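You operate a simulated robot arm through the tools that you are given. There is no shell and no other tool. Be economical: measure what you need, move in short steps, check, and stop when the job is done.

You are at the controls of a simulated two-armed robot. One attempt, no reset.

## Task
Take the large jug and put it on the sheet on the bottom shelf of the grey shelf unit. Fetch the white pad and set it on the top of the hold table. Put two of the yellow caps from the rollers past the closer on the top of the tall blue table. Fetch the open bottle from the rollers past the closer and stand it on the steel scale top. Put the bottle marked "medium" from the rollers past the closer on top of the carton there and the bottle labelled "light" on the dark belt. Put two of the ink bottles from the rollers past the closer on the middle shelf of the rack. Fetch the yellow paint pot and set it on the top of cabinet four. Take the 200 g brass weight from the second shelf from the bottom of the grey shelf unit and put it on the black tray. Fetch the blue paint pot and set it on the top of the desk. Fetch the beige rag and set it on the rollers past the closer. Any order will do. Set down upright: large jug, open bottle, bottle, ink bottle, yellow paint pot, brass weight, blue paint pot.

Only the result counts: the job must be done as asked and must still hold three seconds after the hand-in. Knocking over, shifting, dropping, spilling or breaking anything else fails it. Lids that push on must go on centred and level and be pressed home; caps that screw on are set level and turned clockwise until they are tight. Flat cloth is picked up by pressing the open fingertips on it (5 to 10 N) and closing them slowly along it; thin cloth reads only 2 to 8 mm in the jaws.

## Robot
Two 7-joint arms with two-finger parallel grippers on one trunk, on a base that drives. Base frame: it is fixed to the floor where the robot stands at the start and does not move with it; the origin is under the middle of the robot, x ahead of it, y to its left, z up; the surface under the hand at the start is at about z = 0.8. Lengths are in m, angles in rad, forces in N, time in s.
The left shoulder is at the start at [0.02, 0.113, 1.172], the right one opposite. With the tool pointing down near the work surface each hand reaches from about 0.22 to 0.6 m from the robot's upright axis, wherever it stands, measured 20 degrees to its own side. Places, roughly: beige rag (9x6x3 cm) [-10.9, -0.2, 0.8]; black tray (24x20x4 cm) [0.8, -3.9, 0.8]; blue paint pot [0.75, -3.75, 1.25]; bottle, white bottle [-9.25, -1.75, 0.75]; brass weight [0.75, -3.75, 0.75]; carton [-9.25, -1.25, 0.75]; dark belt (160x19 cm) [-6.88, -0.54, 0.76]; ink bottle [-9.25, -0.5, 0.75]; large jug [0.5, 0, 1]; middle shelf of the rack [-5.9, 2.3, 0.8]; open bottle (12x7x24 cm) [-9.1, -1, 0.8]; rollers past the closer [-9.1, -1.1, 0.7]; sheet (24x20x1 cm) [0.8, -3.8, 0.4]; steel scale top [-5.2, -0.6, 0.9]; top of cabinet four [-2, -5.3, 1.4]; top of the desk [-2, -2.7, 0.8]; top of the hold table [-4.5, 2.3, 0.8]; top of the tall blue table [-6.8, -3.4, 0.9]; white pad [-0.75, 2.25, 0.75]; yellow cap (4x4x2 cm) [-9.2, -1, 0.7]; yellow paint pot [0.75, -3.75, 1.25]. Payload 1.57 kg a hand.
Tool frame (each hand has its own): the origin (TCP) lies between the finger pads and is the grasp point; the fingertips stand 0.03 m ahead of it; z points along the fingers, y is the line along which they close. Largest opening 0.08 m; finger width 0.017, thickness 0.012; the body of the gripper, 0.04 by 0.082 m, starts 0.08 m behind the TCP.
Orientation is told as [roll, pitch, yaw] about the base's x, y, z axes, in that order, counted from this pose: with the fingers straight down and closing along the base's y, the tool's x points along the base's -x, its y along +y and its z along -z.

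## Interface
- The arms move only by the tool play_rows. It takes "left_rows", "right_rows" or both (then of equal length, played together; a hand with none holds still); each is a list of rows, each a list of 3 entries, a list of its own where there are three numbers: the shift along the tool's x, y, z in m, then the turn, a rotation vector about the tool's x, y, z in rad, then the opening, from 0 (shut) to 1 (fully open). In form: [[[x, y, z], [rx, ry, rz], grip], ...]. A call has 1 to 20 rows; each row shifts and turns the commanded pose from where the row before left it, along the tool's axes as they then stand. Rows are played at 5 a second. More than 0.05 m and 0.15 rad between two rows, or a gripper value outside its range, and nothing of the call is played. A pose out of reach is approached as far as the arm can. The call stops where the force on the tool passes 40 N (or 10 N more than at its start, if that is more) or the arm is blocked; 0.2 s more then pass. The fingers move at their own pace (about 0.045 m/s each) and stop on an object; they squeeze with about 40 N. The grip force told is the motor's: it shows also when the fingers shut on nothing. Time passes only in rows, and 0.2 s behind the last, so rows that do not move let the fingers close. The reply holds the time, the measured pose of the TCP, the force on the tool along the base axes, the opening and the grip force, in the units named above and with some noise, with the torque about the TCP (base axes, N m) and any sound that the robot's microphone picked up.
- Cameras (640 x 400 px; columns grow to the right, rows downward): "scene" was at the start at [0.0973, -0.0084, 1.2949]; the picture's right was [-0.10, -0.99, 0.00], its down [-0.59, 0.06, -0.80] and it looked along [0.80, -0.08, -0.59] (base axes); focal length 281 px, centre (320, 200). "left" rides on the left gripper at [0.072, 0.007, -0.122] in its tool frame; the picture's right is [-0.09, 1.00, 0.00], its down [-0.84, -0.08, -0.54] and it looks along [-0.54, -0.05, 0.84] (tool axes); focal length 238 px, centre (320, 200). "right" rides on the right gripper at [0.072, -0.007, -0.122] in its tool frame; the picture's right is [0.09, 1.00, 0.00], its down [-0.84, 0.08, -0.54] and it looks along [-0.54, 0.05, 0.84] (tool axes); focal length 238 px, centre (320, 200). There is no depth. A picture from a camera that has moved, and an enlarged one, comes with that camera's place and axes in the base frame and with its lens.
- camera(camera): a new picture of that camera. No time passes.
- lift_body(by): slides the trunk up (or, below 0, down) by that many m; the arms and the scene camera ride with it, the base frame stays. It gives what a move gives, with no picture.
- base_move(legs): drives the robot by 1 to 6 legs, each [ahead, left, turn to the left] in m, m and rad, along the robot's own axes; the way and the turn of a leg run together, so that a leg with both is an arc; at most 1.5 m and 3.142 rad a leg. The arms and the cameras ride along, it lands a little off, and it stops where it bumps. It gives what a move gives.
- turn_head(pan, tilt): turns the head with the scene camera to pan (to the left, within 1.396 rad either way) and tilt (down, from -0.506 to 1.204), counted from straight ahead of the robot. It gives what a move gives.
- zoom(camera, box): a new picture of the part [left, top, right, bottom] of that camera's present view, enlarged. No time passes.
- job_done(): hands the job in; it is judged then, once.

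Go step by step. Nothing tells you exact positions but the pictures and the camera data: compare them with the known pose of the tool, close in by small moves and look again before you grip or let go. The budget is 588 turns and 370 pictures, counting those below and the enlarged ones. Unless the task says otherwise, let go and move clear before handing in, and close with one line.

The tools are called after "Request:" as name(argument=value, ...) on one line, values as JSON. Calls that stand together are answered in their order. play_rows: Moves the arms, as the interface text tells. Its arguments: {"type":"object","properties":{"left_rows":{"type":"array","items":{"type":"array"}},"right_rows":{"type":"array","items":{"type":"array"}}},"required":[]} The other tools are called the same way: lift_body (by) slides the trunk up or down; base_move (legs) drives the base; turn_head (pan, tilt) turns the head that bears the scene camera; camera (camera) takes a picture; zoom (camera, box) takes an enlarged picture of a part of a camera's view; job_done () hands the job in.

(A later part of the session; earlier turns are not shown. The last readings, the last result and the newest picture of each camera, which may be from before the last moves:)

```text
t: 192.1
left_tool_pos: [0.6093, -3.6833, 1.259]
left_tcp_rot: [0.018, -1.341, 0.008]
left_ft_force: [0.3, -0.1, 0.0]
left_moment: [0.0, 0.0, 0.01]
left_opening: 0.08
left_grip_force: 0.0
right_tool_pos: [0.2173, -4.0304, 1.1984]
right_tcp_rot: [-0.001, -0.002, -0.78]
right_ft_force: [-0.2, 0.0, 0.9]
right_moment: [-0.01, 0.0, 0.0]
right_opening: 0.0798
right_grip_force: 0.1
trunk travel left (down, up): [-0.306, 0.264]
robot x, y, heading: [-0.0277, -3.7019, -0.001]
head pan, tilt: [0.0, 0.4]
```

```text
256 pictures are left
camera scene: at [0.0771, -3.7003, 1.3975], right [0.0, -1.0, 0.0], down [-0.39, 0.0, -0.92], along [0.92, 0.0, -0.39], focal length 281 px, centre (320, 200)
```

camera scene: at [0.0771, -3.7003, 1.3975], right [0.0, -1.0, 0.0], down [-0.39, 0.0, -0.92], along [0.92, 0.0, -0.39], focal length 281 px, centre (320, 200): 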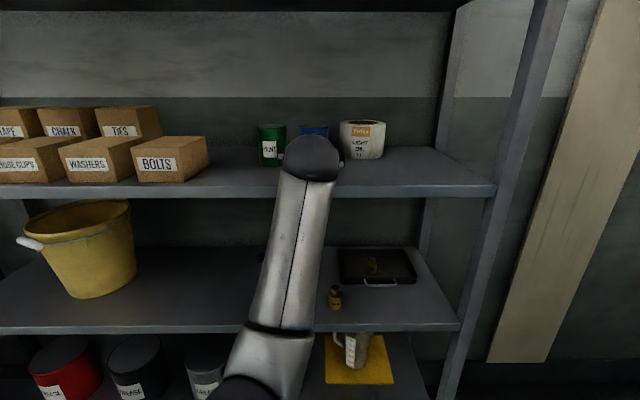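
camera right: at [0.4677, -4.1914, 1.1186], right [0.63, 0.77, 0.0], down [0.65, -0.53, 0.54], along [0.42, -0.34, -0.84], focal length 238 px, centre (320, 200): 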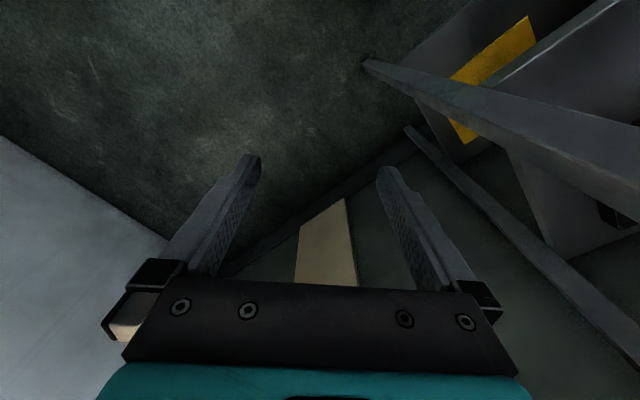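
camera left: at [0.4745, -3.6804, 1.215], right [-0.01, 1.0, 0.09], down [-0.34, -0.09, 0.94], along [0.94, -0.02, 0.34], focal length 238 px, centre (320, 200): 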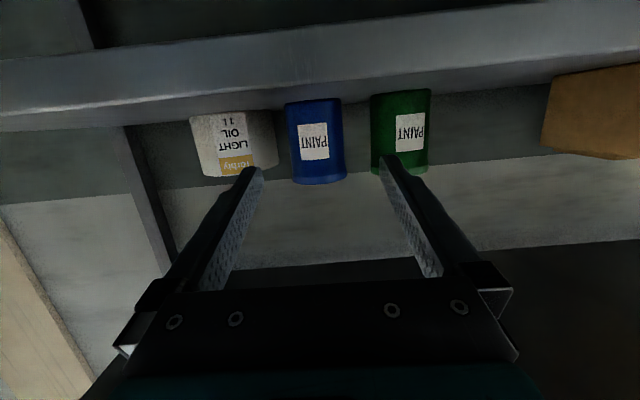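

Aligned within a few millimetres. I approach 9 cm and re-check.

Request:
base_move(legs=[[0.09, -0.003, 0]])

Request:
camera(camera="left")

```text
t: 193.2
left_tool_pos: [0.7029, -3.6867, 1.2584]
left_tcp_rot: [0.02, -1.342, 0.007]
left_ft_force: [0.1, -0.3, -0.2]
left_moment: [0.0, -0.01, -0.03]
left_opening: 0.0802
left_grip_force: 0.1
right_tool_pos: [0.3097, -4.0333, 1.1981]
right_tcp_rot: [0.001, -0.002, -0.782]
right_ft_force: [-0.1, -0.1, 0.1]
right_moment: [-0.03, 0.09, 0.0]
right_opening: 0.08
right_grip_force: 0.0
trunk travel left (down, up): [-0.306, 0.264]
robot x, y, heading: [0.0643, -3.7038, -0.005]
head pan, tilt: [0.0, 0.4]
```

```text
255 pictures are left
camera left: at [0.5681, -3.684, 1.2149], right [-0.01, 1.0, 0.09], down [-0.34, -0.09, 0.94], along [0.94, -0.03, 0.34], focal length 238 px, centre (320, 200)
```

left: 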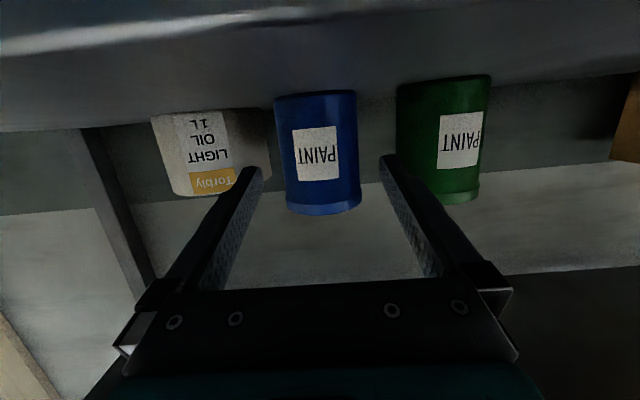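

Well centred; a 3 mm shift right, then advance with the arm.

Request:
play_rows(left_rows=[[[0, -0.0035, 0], [0, 0, 0], 1], [[-0.004, 0, 0.017], [0, 0, 0], 1], [[-0.004, 0, 0.017], [0, 0, 0], 1]])

Request:
camera(camera="left")

```text
t: 194.0
left_tool_pos: [0.7373, -3.6886, 1.2583]
left_tcp_rot: [0.019, -1.344, 0.01]
left_ft_force: [0.7, 0.5, 0.5]
left_moment: [0.02, 0.01, -0.01]
left_opening: 0.0798
left_grip_force: 0.0
right_tool_pos: [0.309, -4.034, 1.1995]
right_tcp_rot: [0.002, -0.003, -0.781]
right_ft_force: [-0.3, -0.3, 0.5]
right_moment: [-0.03, -0.01, 0.02]
right_opening: 0.0802
right_grip_force: 0.2
trunk travel left (down, up): [-0.306, 0.264]
robot x, y, heading: [0.0659, -3.7048, -0.003]
head pan, tilt: [0.0, 0.4]
```

```text
254 pictures are left
camera left: at [0.6024, -3.685, 1.2151], right [-0.01, 1.0, 0.09], down [-0.34, -0.09, 0.94], along [0.94, -0.03, 0.34], focal length 238 px, centre (320, 200)
```

left: 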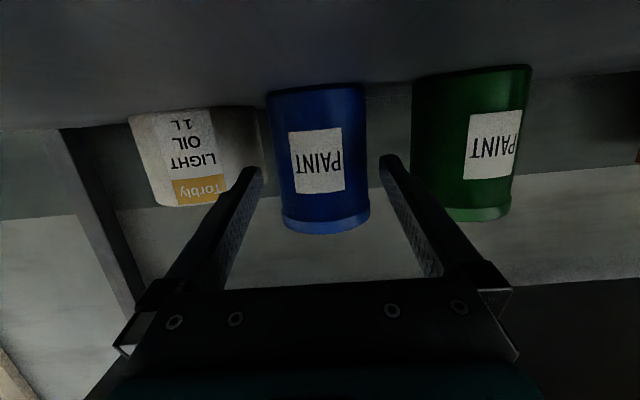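

Same situation as yellow was. I shift 2.5 mm, advance, and check.

Request:
play_rows(left_rows=[[[0, -0.0025, 0], [0, 0, 0], 1], [[-0.0035, 0, 0.0146], [0, 0, 0], 1], [[-0.0028, 0, 0.0117], [0, 0, 0], 1]])

Request:
camera(camera="left")

```text
t: 194.8
left_tool_pos: [0.7624, -3.6912, 1.2597]
left_tcp_rot: [0.015, -1.345, 0.013]
left_ft_force: [-3.4, 1.2, 4.7]
left_moment: [0.0, 0.9, -0.01]
left_opening: 0.0801
left_grip_force: 0.1
right_tool_pos: [0.307, -4.0341, 1.1998]
right_tcp_rot: [0.002, -0.001, -0.783]
right_ft_force: [0.2, -0.6, 0.0]
right_moment: [-0.01, 0.0, -0.03]
right_opening: 0.0798
right_grip_force: 0.1
trunk travel left (down, up): [-0.306, 0.264]
robot x, y, heading: [0.0707, -3.7058, 0.006]
head pan, tilt: [0.0, 0.4]
```

```text
253 pictures are left
camera left: at [0.6278, -3.6886, 1.2171], right [-0.01, 1.0, 0.09], down [-0.34, -0.09, 0.94], along [0.94, -0.03, 0.34], focal length 238 px, centre (320, 200)
```

left: 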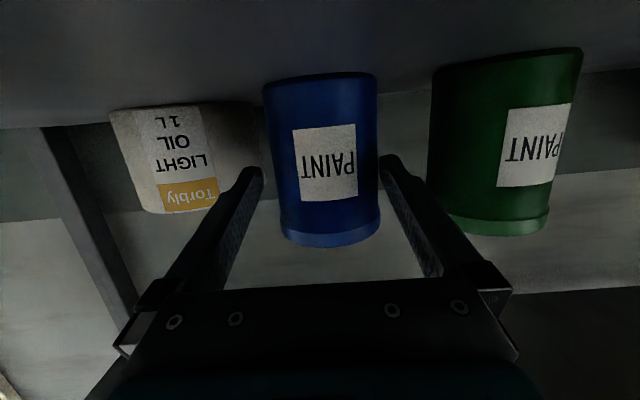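

A light touch: the wrist camera underneath is grazing the shelf. I raise 1.5 cm, advance the last bit and close.

Request:
play_rows(left_rows=[[[-0.0146, 0, -0.0034], [0, 0, 0], 1], [[-0.0035, 0, 0.0146], [0, 0, 0], 1], [[0, 0, 0], [0, 0, 0], 0.8], [[0, 0, 0], [0, 0, 0], 0.5], [[0, 0, 0], [0, 0, 0], 0], [[0, 0, 0], [0, 0, 0], 0]])

Request:
camera(camera="left")

```text
t: 196.2
left_tool_pos: [0.7779, -3.6899, 1.275]
left_tcp_rot: [0.019, -1.341, 0.008]
left_ft_force: [1.2, 1.9, 0.7]
left_moment: [0.07, -0.04, 0.03]
left_opening: 0.0713
left_grip_force: 40.0
right_tool_pos: [0.3079, -4.0333, 1.198]
right_tcp_rot: [0.0, -0.001, -0.783]
right_ft_force: [-1.1, 0.5, -1.3]
right_moment: [0.02, 0.0, -0.03]
right_opening: 0.08
right_grip_force: 0.1
trunk travel left (down, up): [-0.306, 0.264]
robot x, y, heading: [0.0645, -3.702, -0.002]
head pan, tilt: [0.0, 0.4]
```

```text
252 pictures are left
camera left: at [0.6432, -3.6866, 1.2314], right [-0.01, 1.0, 0.09], down [-0.34, -0.09, 0.94], along [0.94, -0.03, 0.34], focal length 238 px, centre (320, 200)
```

left: 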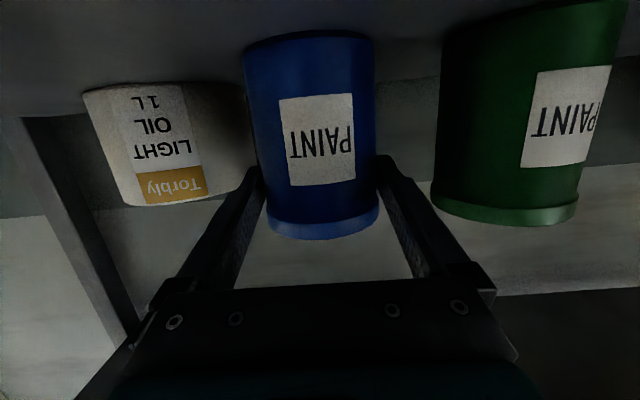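

Held. I lift, back out, and look behind-left for the desk.

Request:
lift_body(by=0.03)

Request:
base_move(legs=[[-0.35, 0, 0], [0, -0.35, 0], [0, 0, -1.571], [0, -0.5, 0]])

Request:
turn_head(pan=-1.39, tilt=0.3)

Request:
camera(camera="scene")

```text
t: 196.9
left_tool_pos: [0.7776, -3.6911, 1.3049]
left_tcp_rot: [0.02, -1.342, 0.009]
left_ft_force: [-0.8, 0.3, -4.3]
left_moment: [-0.01, 0.09, 0.02]
left_opening: 0.0717
left_grip_force: 39.8
right_tool_pos: [0.3094, -4.0343, 1.2293]
right_tcp_rot: [-0.001, -0.002, -0.782]
right_ft_force: [0.2, -0.6, -0.5]
right_moment: [0.03, 0.01, -0.04]
right_opening: 0.0801
right_grip_force: 0.0
trunk travel left (down, up): [-0.336, 0.234]
robot x, y, heading: [0.0641, -3.704, 0.001]
head pan, tilt: [0.0, 0.4]
```

```text
t: 207.4
left_tool_pos: [-0.7891, -4.7599, 1.304]
left_tcp_rot: [0.02, -1.342, -1.59]
left_ft_force: [-0.7, -0.5, -3.4]
left_moment: [0.02, 0.01, 0.02]
left_opening: 0.0714
left_grip_force: 40.0
right_tool_pos: [-1.1193, -4.2812, 1.2289]
right_tcp_rot: [0.002, -0.002, -2.38]
right_ft_force: [0.8, -0.1, 0.2]
right_moment: [0.01, -0.04, 0.01]
right_opening: 0.0801
right_grip_force: 0.1
trunk travel left (down, up): [-0.336, 0.234]
robot x, y, heading: [-0.7832, -4.0483, -1.597]
head pan, tilt: [0.0, 0.4]
```

```text
t: 209.0
left_tool_pos: [-0.7858, -4.7605, 1.304]
left_tcp_rot: [0.018, -1.34, -1.589]
left_ft_force: [-0.7, -0.3, -3.3]
left_moment: [0.07, 0.01, -0.01]
left_opening: 0.0716
left_grip_force: 39.9
right_tool_pos: [-1.1191, -4.282, 1.2298]
right_tcp_rot: [-0.002, 0.0, -2.376]
right_ft_force: [-0.5, -0.1, 0.1]
right_moment: [-0.03, 0.02, -0.01]
right_opening: 0.0801
right_grip_force: 0.1
trunk travel left (down, up): [-0.336, 0.234]
robot x, y, heading: [-0.784, -4.0467, -1.598]
head pan, tilt: [-1.389, 0.3]
```

```text
251 pictures are left
camera scene: at [-0.8741, -4.0723, 1.4368], right [-0.15, 0.99, 0.0], down [0.29, 0.05, -0.96], along [-0.94, -0.15, -0.3], focal length 281 px, centre (320, 200)
```

scene: 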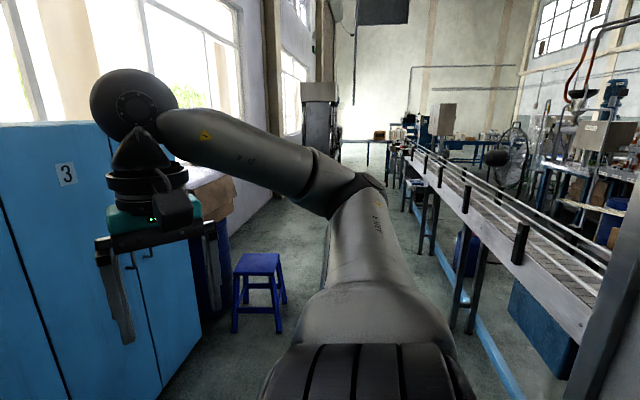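

A long conveyor lies this way, so the desk is best reached from the other side. I go back through the aisle and around to the north of the desk.

Request:
base_move(legs=[[0, 0.85, 0.027], [-1.2, 0, 0], [-0.95, 0, 0]])

Request:
turn_head(pan=-1.0, tilt=0.35)

Request:
camera(camera="scene")

```text
t: 223.8
left_tool_pos: [0.1275, -2.6166, 1.3043]
left_tcp_rot: [0.02, -1.342, -1.57]
left_ft_force: [-0.1, -0.6, -4.3]
left_moment: [0.08, -0.01, -0.01]
left_opening: 0.0714
left_grip_force: 39.9
right_tool_pos: [-0.2129, -2.1456, 1.2286]
right_tcp_rot: [0.0, -0.001, -2.358]
right_ft_force: [-0.5, 0.3, -0.4]
right_moment: [0.0, -0.01, 0.0]
right_opening: 0.0803
right_grip_force: 0.0
trunk travel left (down, up): [-0.336, 0.234]
robot x, y, heading: [0.1158, -1.9046, -1.58]
head pan, tilt: [-1.389, 0.3]
```

```text
t: 224.7
left_tool_pos: [0.1283, -2.6178, 1.3049]
left_tcp_rot: [0.018, -1.343, -1.568]
left_ft_force: [0.5, 0.7, -3.9]
left_moment: [0.04, -0.02, -0.01]
left_opening: 0.0713
left_grip_force: 39.4
right_tool_pos: [-0.2122, -2.1462, 1.2283]
right_tcp_rot: [0.001, -0.003, -2.357]
right_ft_force: [0.9, -0.5, -0.1]
right_moment: [0.01, 0.0, -0.01]
right_opening: 0.0802
right_grip_force: 0.1
trunk travel left (down, up): [-0.336, 0.234]
robot x, y, heading: [0.1184, -1.9045, -1.584]
head pan, tilt: [-1.0, 0.351]
```

```text
250 pictures are left
camera scene: at [0.0408, -1.9651, 1.4321], right [-0.53, 0.85, 0.0], down [0.29, 0.18, -0.94], along [-0.79, -0.5, -0.34], focal length 281 px, centre (320, 200)
```

scene: 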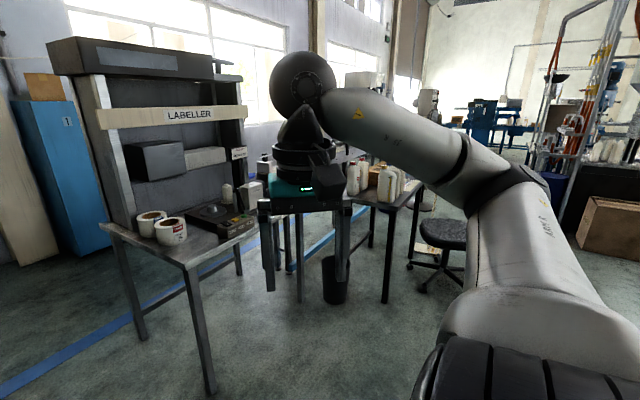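

The desk with bottles lies beyond the labeller bench, with an office chair on its north side. I move closer for a better look.

Request:
base_move(legs=[[0, -1.3, 0.01]])

Request:
turn_head(pan=-0.7, tilt=0.45)

Request:
camera(camera="scene")

```text
t: 231.3
left_tool_pos: [-1.1713, -2.6142, 1.3044]
left_tcp_rot: [0.019, -1.342, -1.557]
left_ft_force: [0.3, -0.4, -4.0]
left_moment: [0.07, 0.05, 0.01]
left_opening: 0.0713
left_grip_force: 40.2
right_tool_pos: [-1.5173, -2.1456, 1.229]
right_tcp_rot: [0.002, -0.002, -2.349]
right_ft_force: [-0.4, 0.1, -0.3]
right_moment: [0.01, -0.01, 0.01]
right_opening: 0.0801
right_grip_force: 0.0
trunk travel left (down, up): [-0.336, 0.234]
robot x, y, heading: [-1.1876, -1.9007, -1.569]
head pan, tilt: [-1.0, 0.351]
```

```text
t: 232.1
left_tool_pos: [-1.173, -2.6139, 1.3047]
left_tcp_rot: [0.02, -1.341, -1.559]
left_ft_force: [0.9, -0.4, -4.3]
left_moment: [0.0, -0.01, -0.03]
left_opening: 0.0713
left_grip_force: 39.8
right_tool_pos: [-1.5182, -2.1452, 1.2293]
right_tcp_rot: [0.0, -0.002, -2.348]
right_ft_force: [1.0, -0.6, 0.2]
right_moment: [0.0, 0.0, -0.01]
right_opening: 0.08
right_grip_force: 0.1
trunk travel left (down, up): [-0.336, 0.234]
robot x, y, heading: [-1.1876, -1.9037, -1.566]
head pan, tilt: [-0.7, 0.45]
```

```text
249 pictures are left
camera scene: at [-1.2466, -1.9826, 1.4229], right [-0.77, 0.64, 0.0], down [0.28, 0.33, -0.9], along [-0.58, -0.69, -0.44], focal length 281 px, centre (320, 200)
```

scene: 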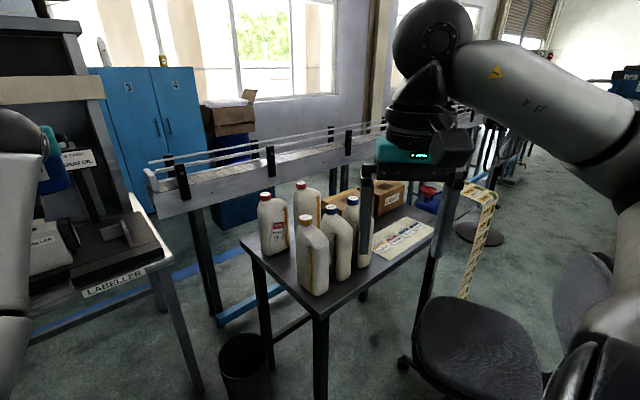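

The desk top is crowded: five bottles, a label sheet and boxes. I raise the trunk and move nearer to find a free spot.

Request:
lift_body(by=0.23)

Request:
base_move(legs=[[0, -0.33, 0]])

Request:
turn_head(pan=-0.35, tilt=0.75)

Request:
camera(camera="scene")

```text
t: 234.5
left_tool_pos: [-1.1709, -2.614, 1.5339]
left_tcp_rot: [0.019, -1.34, -1.559]
left_ft_force: [0.9, 0.4, -4.6]
left_moment: [0.07, -0.01, 0.0]
left_opening: 0.0713
left_grip_force: 40.1
right_tool_pos: [-1.5176, -2.1452, 1.4604]
right_tcp_rot: [0.002, -0.004, -2.349]
right_ft_force: [0.3, -0.5, -0.1]
right_moment: [0.0, 0.01, -0.01]
right_opening: 0.0797
right_grip_force: 0.1
trunk travel left (down, up): [-0.566, 0.004]
robot x, y, heading: [-1.1865, -1.9017, -1.568]
head pan, tilt: [-0.7, 0.45]
```

```text
t: 236.7
left_tool_pos: [-1.5006, -2.6146, 1.5337]
left_tcp_rot: [0.02, -1.339, -1.564]
left_ft_force: [0.6, -1.2, -3.5]
left_moment: [0.04, 0.02, -0.03]
left_opening: 0.071
left_grip_force: 39.0
right_tool_pos: [-1.8447, -2.144, 1.4596]
right_tcp_rot: [0.0, -0.002, -2.352]
right_ft_force: [0.1, -0.1, 0.3]
right_moment: [0.03, -0.05, 0.03]
right_opening: 0.08
right_grip_force: 0.1
trunk travel left (down, up): [-0.566, 0.004]
robot x, y, heading: [-1.5128, -1.9006, -1.574]
head pan, tilt: [-0.7, 0.45]
```

```text
t: 237.5
left_tool_pos: [-1.5018, -2.6139, 1.5329]
left_tcp_rot: [0.019, -1.34, -1.562]
left_ft_force: [0.4, -0.2, -5.1]
left_moment: [0.08, 0.0, 0.04]
left_opening: 0.0714
left_grip_force: 39.9
right_tool_pos: [-1.8449, -2.1444, 1.4588]
right_tcp_rot: [0.001, -0.001, -2.353]
right_ft_force: [0.1, 0.7, 0.3]
right_moment: [0.0, -0.02, 0.01]
right_opening: 0.0799
right_grip_force: 0.0
trunk travel left (down, up): [-0.566, 0.004]
robot x, y, heading: [-1.5126, -1.9019, -1.571]
head pan, tilt: [-0.351, 0.75]
```

```text
248 pictures are left
camera scene: at [-1.5429, -1.99, 1.6265], right [-0.94, 0.35, 0.0], down [0.24, 0.64, -0.73], along [-0.25, -0.69, -0.68], focal length 281 px, centre (320, 200)
```

scene: 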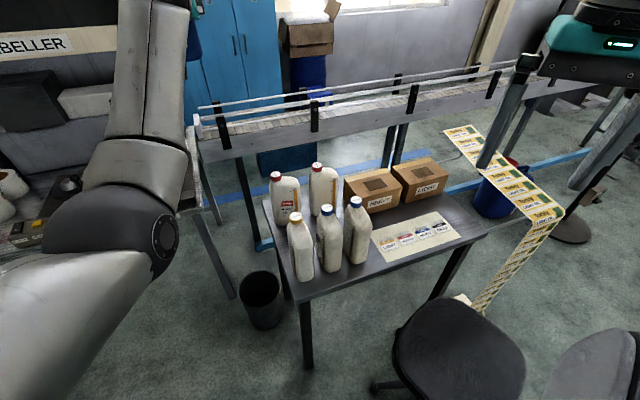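

Between the two rows of bottles, at the desk's east end around (−1.685, −2.63), there's about 16 cm of free desk. I'll approach from the east-northeast, heading −156°, first positioning in the open.

Request:
base_move(legs=[[0, 0.7, 0], [0, 0, -1.152], [0.129, 0.315, 0]])

Request:
turn_head(pan=0.0, tilt=0.7)

Request:
camera(camera="scene")

```text
t: 246.0
left_tool_pos: [-1.4414, -2.5416, 1.534]
left_tcp_rot: [0.02, -1.34, -2.704]
left_ft_force: [-0.2, 0.3, -4.1]
left_moment: [0.05, -0.05, -0.01]
left_opening: 0.0713
left_grip_force: 39.7
right_tool_pos: [-1.1548, -2.036, 1.46]
right_tcp_rot: [-0.001, -0.002, 2.787]
right_ft_force: [-1.0, 0.2, 0.0]
right_moment: [-0.03, -0.01, 0.03]
right_opening: 0.0799
right_grip_force: 0.1
trunk travel left (down, up): [-0.566, 0.004]
robot x, y, heading: [-0.7997, -2.2327, -2.718]
head pan, tilt: [-0.351, 0.75]
```

```text
t: 246.8
left_tool_pos: [-1.44, -2.5408, 1.5337]
left_tcp_rot: [0.019, -1.341, -2.706]
left_ft_force: [-0.6, 0.8, -4.5]
left_moment: [0.04, -0.02, 0.05]
left_opening: 0.0714
left_grip_force: 39.9
right_tool_pos: [-1.155, -2.0344, 1.4584]
right_tcp_rot: [0.002, -0.002, 2.787]
right_ft_force: [0.9, 0.4, -0.7]
right_moment: [0.0, -0.01, 0.0]
right_opening: 0.08
right_grip_force: 0.0
trunk travel left (down, up): [-0.566, 0.004]
robot x, y, heading: [-0.7946, -2.2313, -2.717]
head pan, tilt: [0.0, 0.7]
```

```text
247 pictures are left
camera scene: at [-0.8844, -2.2739, 1.6306], right [-0.41, 0.91, 0.0], down [0.59, 0.27, -0.76], along [-0.7, -0.32, -0.64], focal length 281 px, centre (320, 200)
```

scene: 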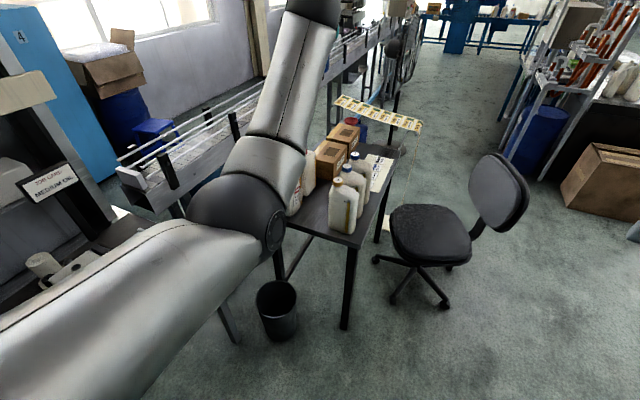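

Elbow and hand are clear of the bench. I lower the trunk here and look through the wrist camera.

Request:
lift_body(by=-0.5)

Request:
camera(camera="left")

Request:
camera(camera="scene")

```text
refused: -0.5 is not a number from -0.4 to 0.4
```

```text
246 pictures are left
camera left: at [-1.3151, -2.4882, 1.4903], right [0.42, -0.9, 0.09], down [0.27, 0.22, 0.94], along [-0.87, -0.37, 0.33], focal length 238 px, centre (320, 200)
```

left: 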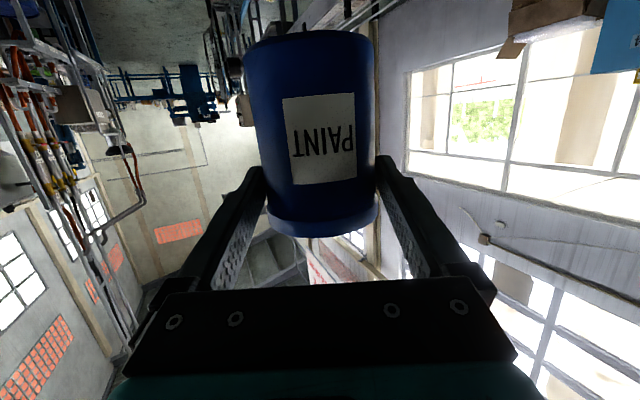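

```text
245 pictures are left
camera scene: at [-0.8844, -2.2739, 1.6306], right [-0.41, 0.91, 0.0], down [0.59, 0.27, -0.76], along [-0.7, -0.32, -0.64], focal length 281 px, centre (320, 200)
```

scene: 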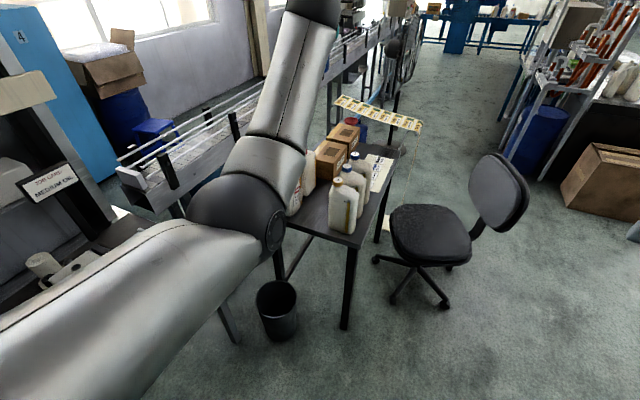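

The lift is limited to 0.4 a call, so I lower in two calls.

Request:
lift_body(by=-0.3)

Request:
lift_body(by=-0.2)

Request:
camera(camera="left")

Request:
camera(camera="scene")

```text
t: 249.8
left_tool_pos: [-1.4402, -2.543, 1.2335]
left_tcp_rot: [0.019, -1.34, -2.705]
left_ft_force: [0.2, -0.6, -4.2]
left_moment: [0.02, -0.06, 0.01]
left_opening: 0.0712
left_grip_force: 40.5
right_tool_pos: [-1.1551, -2.0352, 1.1595]
right_tcp_rot: [0.001, -0.003, 2.786]
right_ft_force: [0.5, 0.2, 0.1]
right_moment: [0.0, 0.0, -0.01]
right_opening: 0.0801
right_grip_force: 0.0
trunk travel left (down, up): [-0.266, 0.304]
robot x, y, heading: [-0.7982, -2.233, -2.719]
head pan, tilt: [0.0, 0.7]
```

```text
t: 252.0
left_tool_pos: [-1.4398, -2.5429, 1.0354]
left_tcp_rot: [0.019, -1.339, -2.704]
left_ft_force: [1.1, 0.5, -4.0]
left_moment: [0.05, -0.05, -0.02]
left_opening: 0.0713
left_grip_force: 40.1
right_tool_pos: [-1.1551, -2.035, 0.9596]
right_tcp_rot: [0.001, 0.0, 2.788]
right_ft_force: [0.2, -0.2, -0.6]
right_moment: [0.01, -0.03, -0.01]
right_opening: 0.0801
right_grip_force: 0.0
trunk travel left (down, up): [-0.066, 0.504]
robot x, y, heading: [-0.7945, -2.2362, -2.717]
head pan, tilt: [0.0, 0.7]
```

```text
244 pictures are left
camera left: at [-1.3148, -2.4886, 0.9905], right [0.42, -0.9, 0.09], down [0.27, 0.22, 0.94], along [-0.87, -0.37, 0.33], focal length 238 px, centre (320, 200)
```

left: 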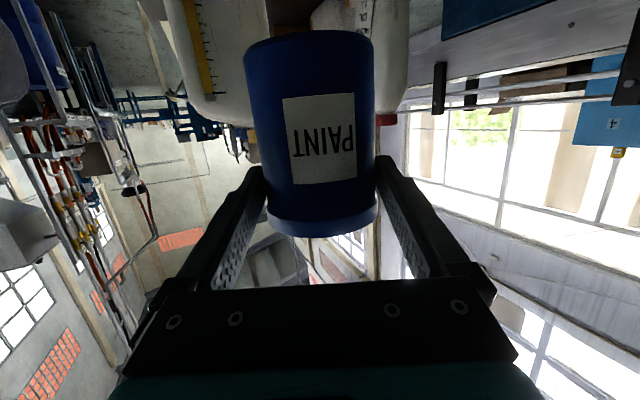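

```text
243 pictures are left
camera scene: at [-0.8841, -2.2743, 1.1307], right [-0.41, 0.91, 0.0], down [0.59, 0.27, -0.76], along [-0.7, -0.32, -0.64], focal length 281 px, centre (320, 200)
```

scene: 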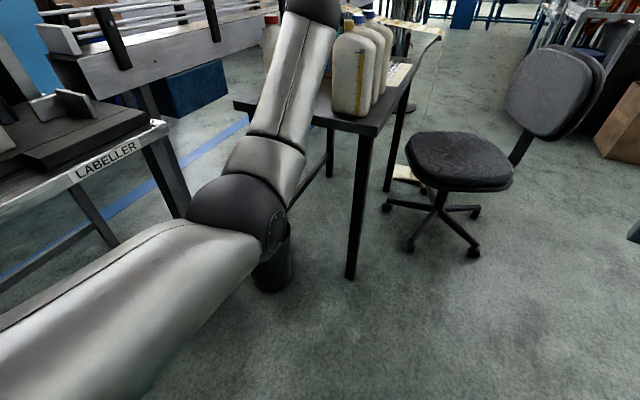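

The views agree if the desk is at z≈0.76. The gap between the bottle rows then runs from y −2.60 to −2.76 at x≈−1.71. I lower to entry height here and advance partway.

Request:
lift_body(by=-0.06)

Request:
play_rows(left_rows=[[[0.0463, 0, 0.0108], [0, 0, 0], 0], [[0.0463, 0, 0.0108], [0, 0, 0], 0]])

Request:
base_move(legs=[[0.17, 0.013, 0]])

Request:
camera(camera="left")

Request:
camera(camera="scene")

```text
t: 253.0
left_tool_pos: [-1.4395, -2.5425, 0.9742]
left_tcp_rot: [0.02, -1.34, -2.706]
left_ft_force: [0.2, 0.0, -4.2]
left_moment: [0.02, -0.06, -0.02]
left_opening: 0.071
left_grip_force: 39.8
right_tool_pos: [-1.1542, -2.0348, 0.8994]
right_tcp_rot: [0.003, -0.003, 2.787]
right_ft_force: [0.6, -0.4, 1.0]
right_moment: [-0.03, 0.01, 0.0]
right_opening: 0.08
right_grip_force: 0.0
trunk travel left (down, up): [-0.006, 0.564]
robot x, y, heading: [-0.7961, -2.2377, -2.717]
head pan, tilt: [0.0, 0.7]
```

```text
t: 253.6
left_tool_pos: [-1.439, -2.5421, 0.8796]
left_tcp_rot: [0.02, -1.343, -2.71]
left_ft_force: [-0.6, -0.2, -2.8]
left_moment: [0.02, -0.11, -0.01]
left_opening: 0.0713
left_grip_force: 40.1
right_tool_pos: [-1.1543, -2.0352, 0.8993]
right_tcp_rot: [0.002, -0.001, 2.788]
right_ft_force: [0.2, -0.1, 0.2]
right_moment: [0.01, 0.0, -0.01]
right_opening: 0.0802
right_grip_force: 0.0
trunk travel left (down, up): [-0.006, 0.564]
robot x, y, heading: [-0.7967, -2.2357, -2.713]
head pan, tilt: [0.0, 0.7]
```

```text
t: 255.1
left_tool_pos: [-1.5886, -2.6237, 0.8806]
left_tcp_rot: [0.02, -1.34, -2.706]
left_ft_force: [-0.2, 0.7, -4.6]
left_moment: [0.04, -0.05, -0.01]
left_opening: 0.0714
left_grip_force: 40.2
right_tool_pos: [-1.3023, -2.1165, 0.8998]
right_tcp_rot: [0.0, -0.002, 2.787]
right_ft_force: [0.2, -0.7, 0.6]
right_moment: [0.03, 0.01, 0.04]
right_opening: 0.0804
right_grip_force: 0.1
trunk travel left (down, up): [-0.006, 0.564]
robot x, y, heading: [-0.9427, -2.3159, -2.714]
head pan, tilt: [0.0, 0.7]
```

```text
242 pictures are left
camera left: at [-1.4613, -2.5704, 0.8366], right [0.42, -0.9, 0.09], down [0.27, 0.22, 0.94], along [-0.87, -0.37, 0.33], focal length 238 px, centre (320, 200)
```

left: 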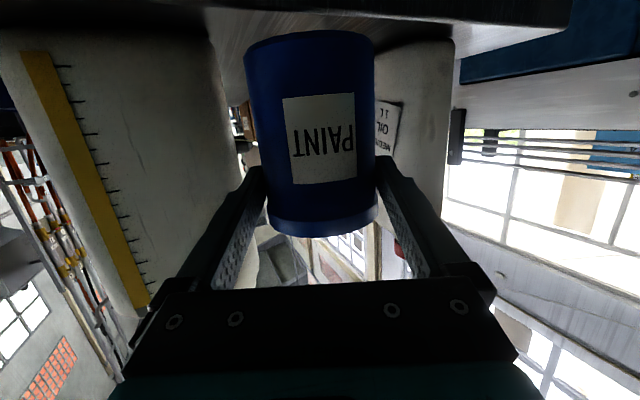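

```text
241 pictures are left
camera scene: at [-1.0321, -2.3557, 1.0706], right [-0.41, 0.91, 0.0], down [0.59, 0.27, -0.76], along [-0.7, -0.32, -0.64], focal length 281 px, centre (320, 200)
```

scene: 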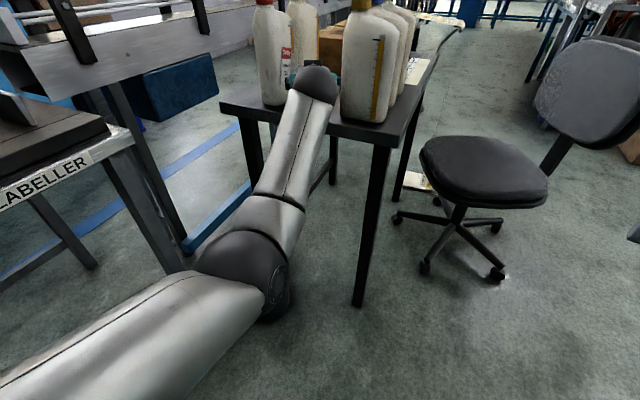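

The pot is centred between the bottles, with about 2 cm either side of the fingers. I move in the last 13 cm.

Request:
base_move(legs=[[0.075, 0.0, 0]])

Request:
camera(camera="left")

```text
t: 256.1
left_tool_pos: [-1.6555, -2.6522, 0.8796]
left_tcp_rot: [0.018, -1.34, -2.711]
left_ft_force: [-0.2, -0.6, -4.1]
left_moment: [0.03, -0.08, 0.02]
left_opening: 0.0713
left_grip_force: 40.0
right_tool_pos: [-1.3703, -2.1458, 0.8997]
right_tcp_rot: [0.0, 0.0, 2.784]
right_ft_force: [0.0, 0.1, -0.5]
right_moment: [0.0, -0.03, -0.01]
right_opening: 0.0796
right_grip_force: 0.0
trunk travel left (down, up): [-0.006, 0.564]
robot x, y, heading: [-1.0131, -2.3488, -2.72]
head pan, tilt: [0.0, 0.7]
```

```text
240 pictures are left
camera left: at [-1.5297, -2.5991, 0.8364], right [0.42, -0.9, 0.09], down [0.27, 0.22, 0.94], along [-0.87, -0.36, 0.33], focal length 238 px, centre (320, 200)
```

left: 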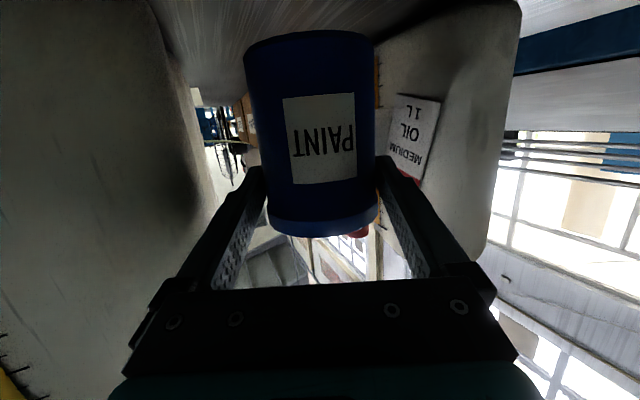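

Slightly more room on the image's left side. I shift 1.2 cm that way and advance the last 5.5 cm, then lower to contact.

Request:
base_move(legs=[[0.055, -0.012, 0]])

Request:
play_rows(left_rows=[[[0.0195, 0, 0.0046], [0, 0, 0], 0], [[0.0097, 0, 0.0023], [0, 0, 0], 0], [[0.0049, 0, 0.0011], [0, 0, 0], 0]])

Request:
camera(camera="left")

```text
t: 257.0
left_tool_pos: [-1.7093, -2.6629, 0.8805]
left_tcp_rot: [0.018, -1.341, -2.71]
left_ft_force: [0.7, -0.2, -4.5]
left_moment: [-0.02, -0.03, -0.05]
left_opening: 0.0712
left_grip_force: 39.6
right_tool_pos: [-1.4235, -2.1578, 0.8991]
right_tcp_rot: [-0.001, 0.0, 2.785]
right_ft_force: [0.2, 0.7, -1.0]
right_moment: [-0.01, 0.0, 0.03]
right_opening: 0.0798
right_grip_force: 0.1
trunk travel left (down, up): [-0.006, 0.564]
robot x, y, heading: [-1.0683, -2.3551, -2.723]
head pan, tilt: [0.0, 0.7]
```

```text
t: 257.8
left_tool_pos: [-1.7098, -2.6644, 0.8557]
left_tcp_rot: [0.016, -1.363, -2.708]
left_ft_force: [-1.9, -1.8, 22.5]
left_moment: [0.14, -0.26, 0.04]
left_opening: 0.0714
left_grip_force: 39.8
right_tool_pos: [-1.4234, -2.1568, 0.9003]
right_tcp_rot: [0.002, -0.005, 2.784]
right_ft_force: [-0.1, 0.3, 0.5]
right_moment: [0.01, 0.0, -0.01]
right_opening: 0.0798
right_grip_force: 0.1
trunk travel left (down, up): [-0.006, 0.564]
robot x, y, heading: [-1.0708, -2.3593, -2.722]
head pan, tilt: [0.0, 0.7]
```

```text
239 pictures are left
camera left: at [-1.5851, -2.611, 0.8095], right [0.41, -0.91, 0.09], down [0.29, 0.23, 0.93], along [-0.86, -0.36, 0.35], focal length 238 px, centre (320, 200)
```

left: 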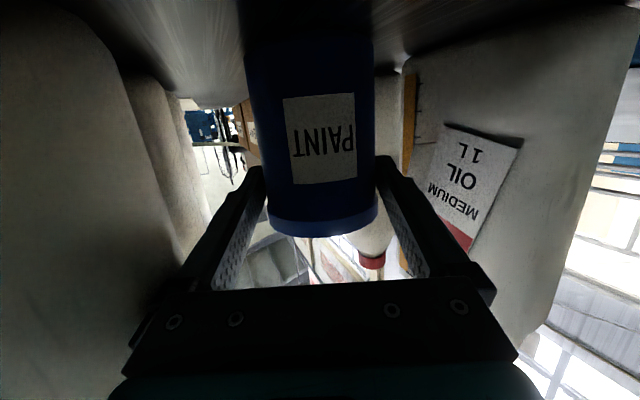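

Firm contact, so the desk is at z≈0.78. I ease up 2 mm, release and back straight out.

Request:
play_rows(left_rows=[[[-0.002, 0, -0.0005], [0, 0, 0], 0], [[0, 0, 0], [0, 0, 0], 0.93], [[0, 0, 0], [0, 0, 0], 1], [[0, 0, 0], [0, 0, 0], 1]])

Request:
camera(camera="left")

```text
t: 258.8
left_tool_pos: [-1.7096, -2.6649, 0.8454]
left_tcp_rot: [0.018, -1.337, -2.71]
left_ft_force: [0.1, -2.4, -1.8]
left_moment: [-0.08, 0.08, -0.15]
left_opening: 0.0777
left_grip_force: 0.1
right_tool_pos: [-1.4241, -2.1585, 0.8996]
right_tcp_rot: [0.001, -0.002, 2.784]
right_ft_force: [0.5, 0.5, -0.5]
right_moment: [0.01, -0.01, 0.03]
right_opening: 0.0801
right_grip_force: 0.1
trunk travel left (down, up): [-0.006, 0.564]
robot x, y, heading: [-1.0663, -2.3611, -2.72]
head pan, tilt: [0.0, 0.7]
```

```text
238 pictures are left
camera left: at [-1.5846, -2.6117, 0.8028], right [0.42, -0.9, 0.09], down [0.27, 0.22, 0.94], along [-0.87, -0.37, 0.33], focal length 238 px, centre (320, 200)
```

left: 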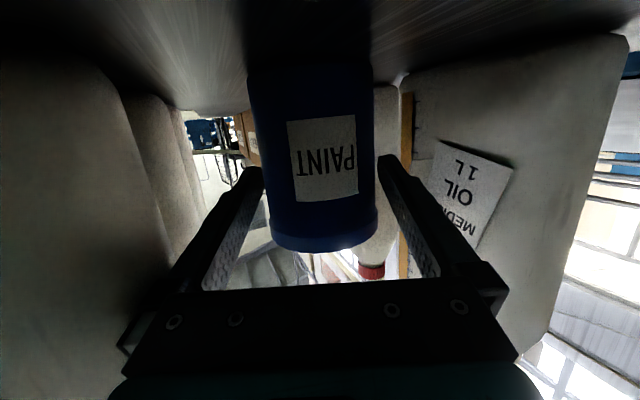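

The pot stands; the right-hand finger in view is still light against it. I shift the hand 2 mm to centre and back out.

Request:
play_rows(left_rows=[[[0, 0.002, 0], [0, 0, 0], 1], [[0, 0, 0], [0, 0, 0], 1]])

Request:
base_move(legs=[[-0.06, 0, 0]])

Request:
camera(camera="left")

```text
t: 259.4
left_tool_pos: [-1.7092, -2.6655, 0.8469]
left_tcp_rot: [0.019, -1.341, -2.709]
left_ft_force: [-0.1, 0.5, 0.6]
left_moment: [0.02, -0.05, 0.0]
left_opening: 0.0799
left_grip_force: 0.1
right_tool_pos: [-1.4237, -2.1567, 0.8983]
right_tcp_rot: [0.002, -0.001, 2.782]
right_ft_force: [-0.4, -0.5, 0.5]
right_moment: [0.03, 0.0, -0.04]
right_opening: 0.0798
right_grip_force: 0.0
trunk travel left (down, up): [-0.006, 0.564]
robot x, y, heading: [-1.0665, -2.3593, -2.717]
head pan, tilt: [0.0, 0.7]
```

```text
t: 260.4
left_tool_pos: [-1.6556, -2.6418, 0.8472]
left_tcp_rot: [0.02, -1.34, -2.708]
left_ft_force: [-0.5, -0.5, -1.0]
left_moment: [-0.02, 0.0, -0.04]
left_opening: 0.08
left_grip_force: 0.0
right_tool_pos: [-1.3703, -2.1328, 0.899]
right_tcp_rot: [0.001, -0.002, 2.785]
right_ft_force: [0.3, 0.3, 0.2]
right_moment: [0.0, -0.02, 0.04]
right_opening: 0.0798
right_grip_force: 0.0
trunk travel left (down, up): [-0.006, 0.564]
robot x, y, heading: [-1.0113, -2.3355, -2.718]
head pan, tilt: [0.0, 0.7]
```

```text
237 pictures are left
camera left: at [-1.5304, -2.589, 0.8031], right [0.42, -0.9, 0.09], down [0.27, 0.22, 0.94], along [-0.87, -0.36, 0.33], focal length 238 px, centre (320, 200)
```

left: 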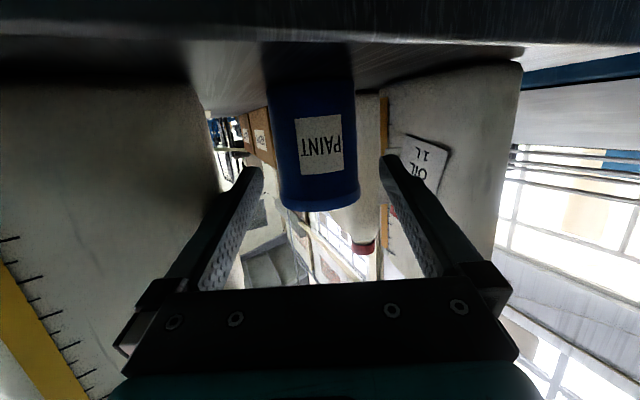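

The blue pot stands on the desk. Next the white pad: I back off, turn to face north and look towards the spill-kit table.

Request:
base_move(legs=[[-0.35, 0, 0], [0, 0, -1.99]])

Request:
lift_body(by=0.3)

Request:
turn_head(pan=0.0, tilt=0.3)

Request:
camera(camera="scene")

```text
t: 267.5
left_tool_pos: [-0.6969, -1.4794, 0.8465]
left_tcp_rot: [0.019, -1.341, 1.559]
left_ft_force: [-0.9, -1.8, -0.8]
left_moment: [0.0, 0.03, 0.0]
left_opening: 0.08
left_grip_force: 0.1
right_tool_pos: [-0.3591, -1.9551, 0.8991]
right_tcp_rot: [0.001, -0.001, 0.77]
right_ft_force: [0.4, -0.1, 0.1]
right_moment: [-0.02, 0.0, -0.03]
right_opening: 0.0799
right_grip_force: 0.1
trunk travel left (down, up): [-0.006, 0.564]
robot x, y, heading: [-0.6919, -2.1867, 1.545]
head pan, tilt: [0.0, 0.7]
```

```text
t: 270.5
left_tool_pos: [-0.6961, -1.4789, 1.1456]
left_tcp_rot: [0.021, -1.34, 1.558]
left_ft_force: [-0.4, -0.1, 0.7]
left_moment: [0.02, -0.03, 0.0]
left_opening: 0.0799
left_grip_force: 0.0
right_tool_pos: [-0.3594, -1.956, 1.1996]
right_tcp_rot: [0.001, -0.001, 0.771]
right_ft_force: [0.1, 0.8, -0.4]
right_moment: [0.0, -0.01, -0.01]
right_opening: 0.0798
right_grip_force: 0.1
trunk travel left (down, up): [-0.306, 0.264]
robot x, y, heading: [-0.695, -2.193, 1.549]
head pan, tilt: [0.0, 0.7]
```

```text
t: 271.4
left_tool_pos: [-0.6962, -1.4794, 1.1462]
left_tcp_rot: [0.02, -1.339, 1.557]
left_ft_force: [-0.7, -0.6, 0.6]
left_moment: [0.0, -0.01, -0.01]
left_opening: 0.0799
left_grip_force: 0.0
right_tool_pos: [-0.3596, -1.9554, 1.1994]
right_tcp_rot: [0.001, 0.0, 0.77]
right_ft_force: [-0.3, -0.4, -0.7]
right_moment: [0.0, 0.02, -0.02]
right_opening: 0.08
right_grip_force: 0.1
trunk travel left (down, up): [-0.306, 0.264]
robot x, y, heading: [-0.6913, -2.1909, 1.547]
head pan, tilt: [0.0, 0.3]
```

```text
236 pictures are left
camera scene: at [-0.6911, -2.0868, 1.4067], right [1.0, -0.02, 0.0], down [-0.01, -0.3, -0.96], along [0.02, 0.95, -0.3], focal length 281 px, centre (320, 200)
```

scene: 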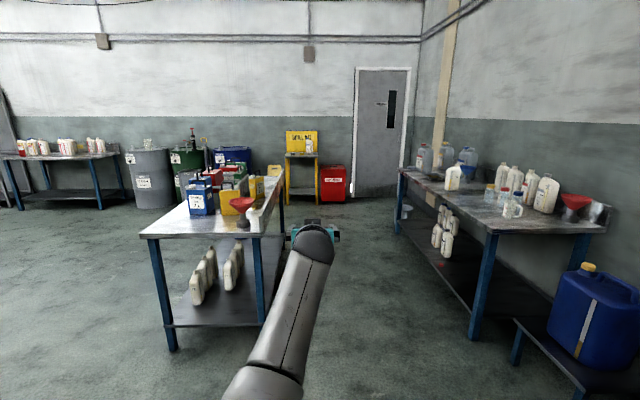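

The corridor between the two benches is clear. I drive up it to the spill-kit table.

Request:
base_move(legs=[[0, -0.27, 0.024], [1.5, 0, 0], [1.5, 0, 0], [0.2, 0, 0]])

Request:
turn_head(pan=0.2, tilt=0.5)

Request:
camera(camera="scene")

```text
t: 288.4
left_tool_pos: [-0.5973, 1.6873, 1.1456]
left_tcp_rot: [0.019, -1.338, 1.649]
left_ft_force: [1.0, 0.2, -0.2]
left_moment: [0.04, 0.02, -0.01]
left_opening: 0.08
left_grip_force: 0.1
right_tool_pos: [-0.218, 1.2445, 1.199]
right_tcp_rot: [-0.001, -0.001, 0.86]
right_ft_force: [-0.2, 0.1, 0.1]
right_moment: [-0.03, 0.02, 0.02]
right_opening: 0.0801
right_grip_force: 0.1
trunk travel left (down, up): [-0.306, 0.264]
robot x, y, heading: [-0.5287, 0.9787, 1.636]
head pan, tilt: [0.0, 0.3]
```

```text
t: 289.2
left_tool_pos: [-0.5957, 1.6883, 1.1459]
left_tcp_rot: [0.02, -1.341, 1.648]
left_ft_force: [-0.4, 0.9, 0.2]
left_moment: [0.01, 0.0, 0.0]
left_opening: 0.0802
left_grip_force: 0.1
right_tool_pos: [-0.2184, 1.2445, 1.1994]
right_tcp_rot: [0.002, -0.005, 0.86]
right_ft_force: [-0.2, 0.1, 0.7]
right_moment: [-0.03, -0.01, -0.01]
right_opening: 0.0803
right_grip_force: 0.1
trunk travel left (down, up): [-0.306, 0.264]
robot x, y, heading: [-0.5271, 0.9808, 1.646]
head pan, tilt: [0.201, 0.499]
```

```text
235 pictures are left
camera scene: at [-0.5543, 1.0772, 1.3885], right [0.96, 0.27, 0.0], down [0.13, -0.46, -0.88], along [-0.23, 0.85, -0.48], focal length 281 px, centre (320, 200)
```

scene: 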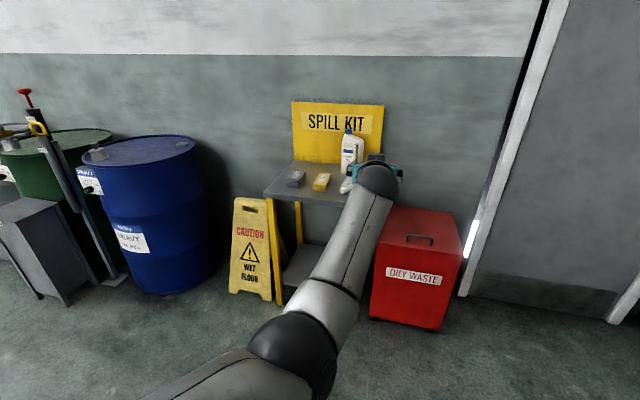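

The white pad is at about (−0.76, 2.29), near a bottle on the spill-kit table. I'll use the right hand from above. First I fold the left hand back to pointing down.

Request:
play_rows(left_rows=[[[0, 0, -0.04], [0, 0, 0], 1], [[0, 0, -0.04], [0, 0, 0], 1], [[0, 0, -0.04], [0, 0, 0], 1], [[0, 0, -0.04], [0, 0, 0], 1], [[0, 0, 0], [0, 0.149, 0], 1], [[0, 0, 0], [0, 0.149, 0], 1], [[0, 0, 0], [0, 0.149, 0], 1], [[0, 0, 0], [0, 0.149, 0], 1], [[0, 0, 0], [0, 0.149, 0], 1], [[0, 0, 0], [0, 0.149, 0], 1], [[0, 0, 0], [0, 0.149, 0], 1], [[0, 0, 0], [0, 0.149, 0], 1], [[0, 0, 0], [0, 0.149, 0], 1]])

Request:
base_move(legs=[[0, 0, -0.07], [0, 0.38, 0]])

```text
t: 289.9
left_tool_pos: [-0.6179, 1.6053, 1.2935]
left_tcp_rot: [0.919, -1.544, 0.8]
left_ft_force: [-0.1, -0.1, 0.5]
left_moment: [0.0, 0.03, 0.01]
left_opening: 0.0798
left_grip_force: 0.1
right_tool_pos: [-0.2168, 1.2441, 1.1997]
right_tcp_rot: [0.001, -0.005, 0.86]
right_ft_force: [0.0, 0.2, 0.2]
right_moment: [0.0, -0.02, 0.02]
right_opening: 0.0799
right_grip_force: 0.0
trunk travel left (down, up): [-0.306, 0.264]
robot x, y, heading: [-0.5257, 0.9811, 1.642]
head pan, tilt: [0.201, 0.499]
stopped in row 3 (left hand): the arm was blocked; the commanded pose is now the measured one
```

```text
t: 292.7
left_tool_pos: [-0.9469, 1.6124, 1.2932]
left_tcp_rot: [0.945, -1.541, 0.697]
left_ft_force: [-0.5, -0.2, -0.6]
left_moment: [-0.01, 0.04, -0.03]
left_opening: 0.08
left_grip_force: 0.0
right_tool_pos: [-0.5758, 1.2198, 1.1997]
right_tcp_rot: [0.0, -0.005, 0.78]
right_ft_force: [-0.5, 0.9, 0.0]
right_moment: [0.0, -0.01, 0.01]
right_opening: 0.08
right_grip_force: 0.1
trunk travel left (down, up): [-0.306, 0.264]
robot x, y, heading: [-0.9036, 0.9804, 1.559]
head pan, tilt: [0.201, 0.499]
```

The arm balks at pulling straight back in that pose. I rotate it towards pointing down where it is instead.

Request:
play_rows(left_rows=[[[0, 0, 0], [0, 0.149, 0], 1], [[0, 0, 0], [0, 0.149, 0], 1], [[0, 0, 0], [0, 0.149, 0], 1], [[0, 0, 0], [0, 0.149, 0], 1], [[0, 0, 0], [0, 0.149, 0], 1], [[0, 0, 0], [0, 0.149, 0], 1], [[0, 0, 0], [0, 0.149, 0], 1], [[0, 0, 0], [0, 0.149, 0], 1], [[0, 0, 0], [0, 0.149, 0], 1], [[0, 0, 0], [0, 0.149, 0], 1]])

Request:
camera(camera="scene")

```text
t: 294.9
left_tool_pos: [-0.9827, 1.5199, 1.2597]
left_tcp_rot: [0.024, -0.061, 1.637]
left_ft_force: [0.3, 0.2, -0.4]
left_moment: [0.04, 0.0, 0.0]
left_opening: 0.0803
left_grip_force: 0.1
left hand out of reach, approached as far as the arm can: row 7, 8, 9, 10
right_tool_pos: [-0.577, 1.2203, 1.2001]
right_tcp_rot: [0.001, -0.005, 0.78]
right_ft_force: [-0.4, 0.3, 0.0]
right_moment: [0.03, -0.02, -0.01]
right_opening: 0.0798
right_grip_force: 0.1
trunk travel left (down, up): [-0.306, 0.264]
robot x, y, heading: [-0.9071, 0.9782, 1.559]
head pan, tilt: [0.201, 0.499]
```

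```text
234 pictures are left
camera scene: at [-0.9257, 1.0802, 1.3885], right [0.98, 0.19, 0.0], down [0.09, -0.47, -0.88], along [-0.17, 0.86, -0.48], focal length 281 px, centre (320, 200)
```

scene: 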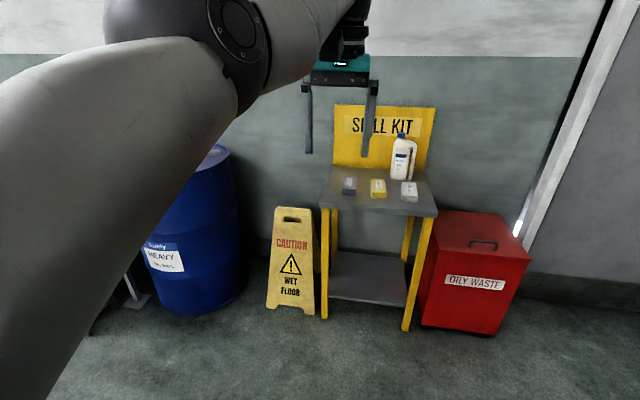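

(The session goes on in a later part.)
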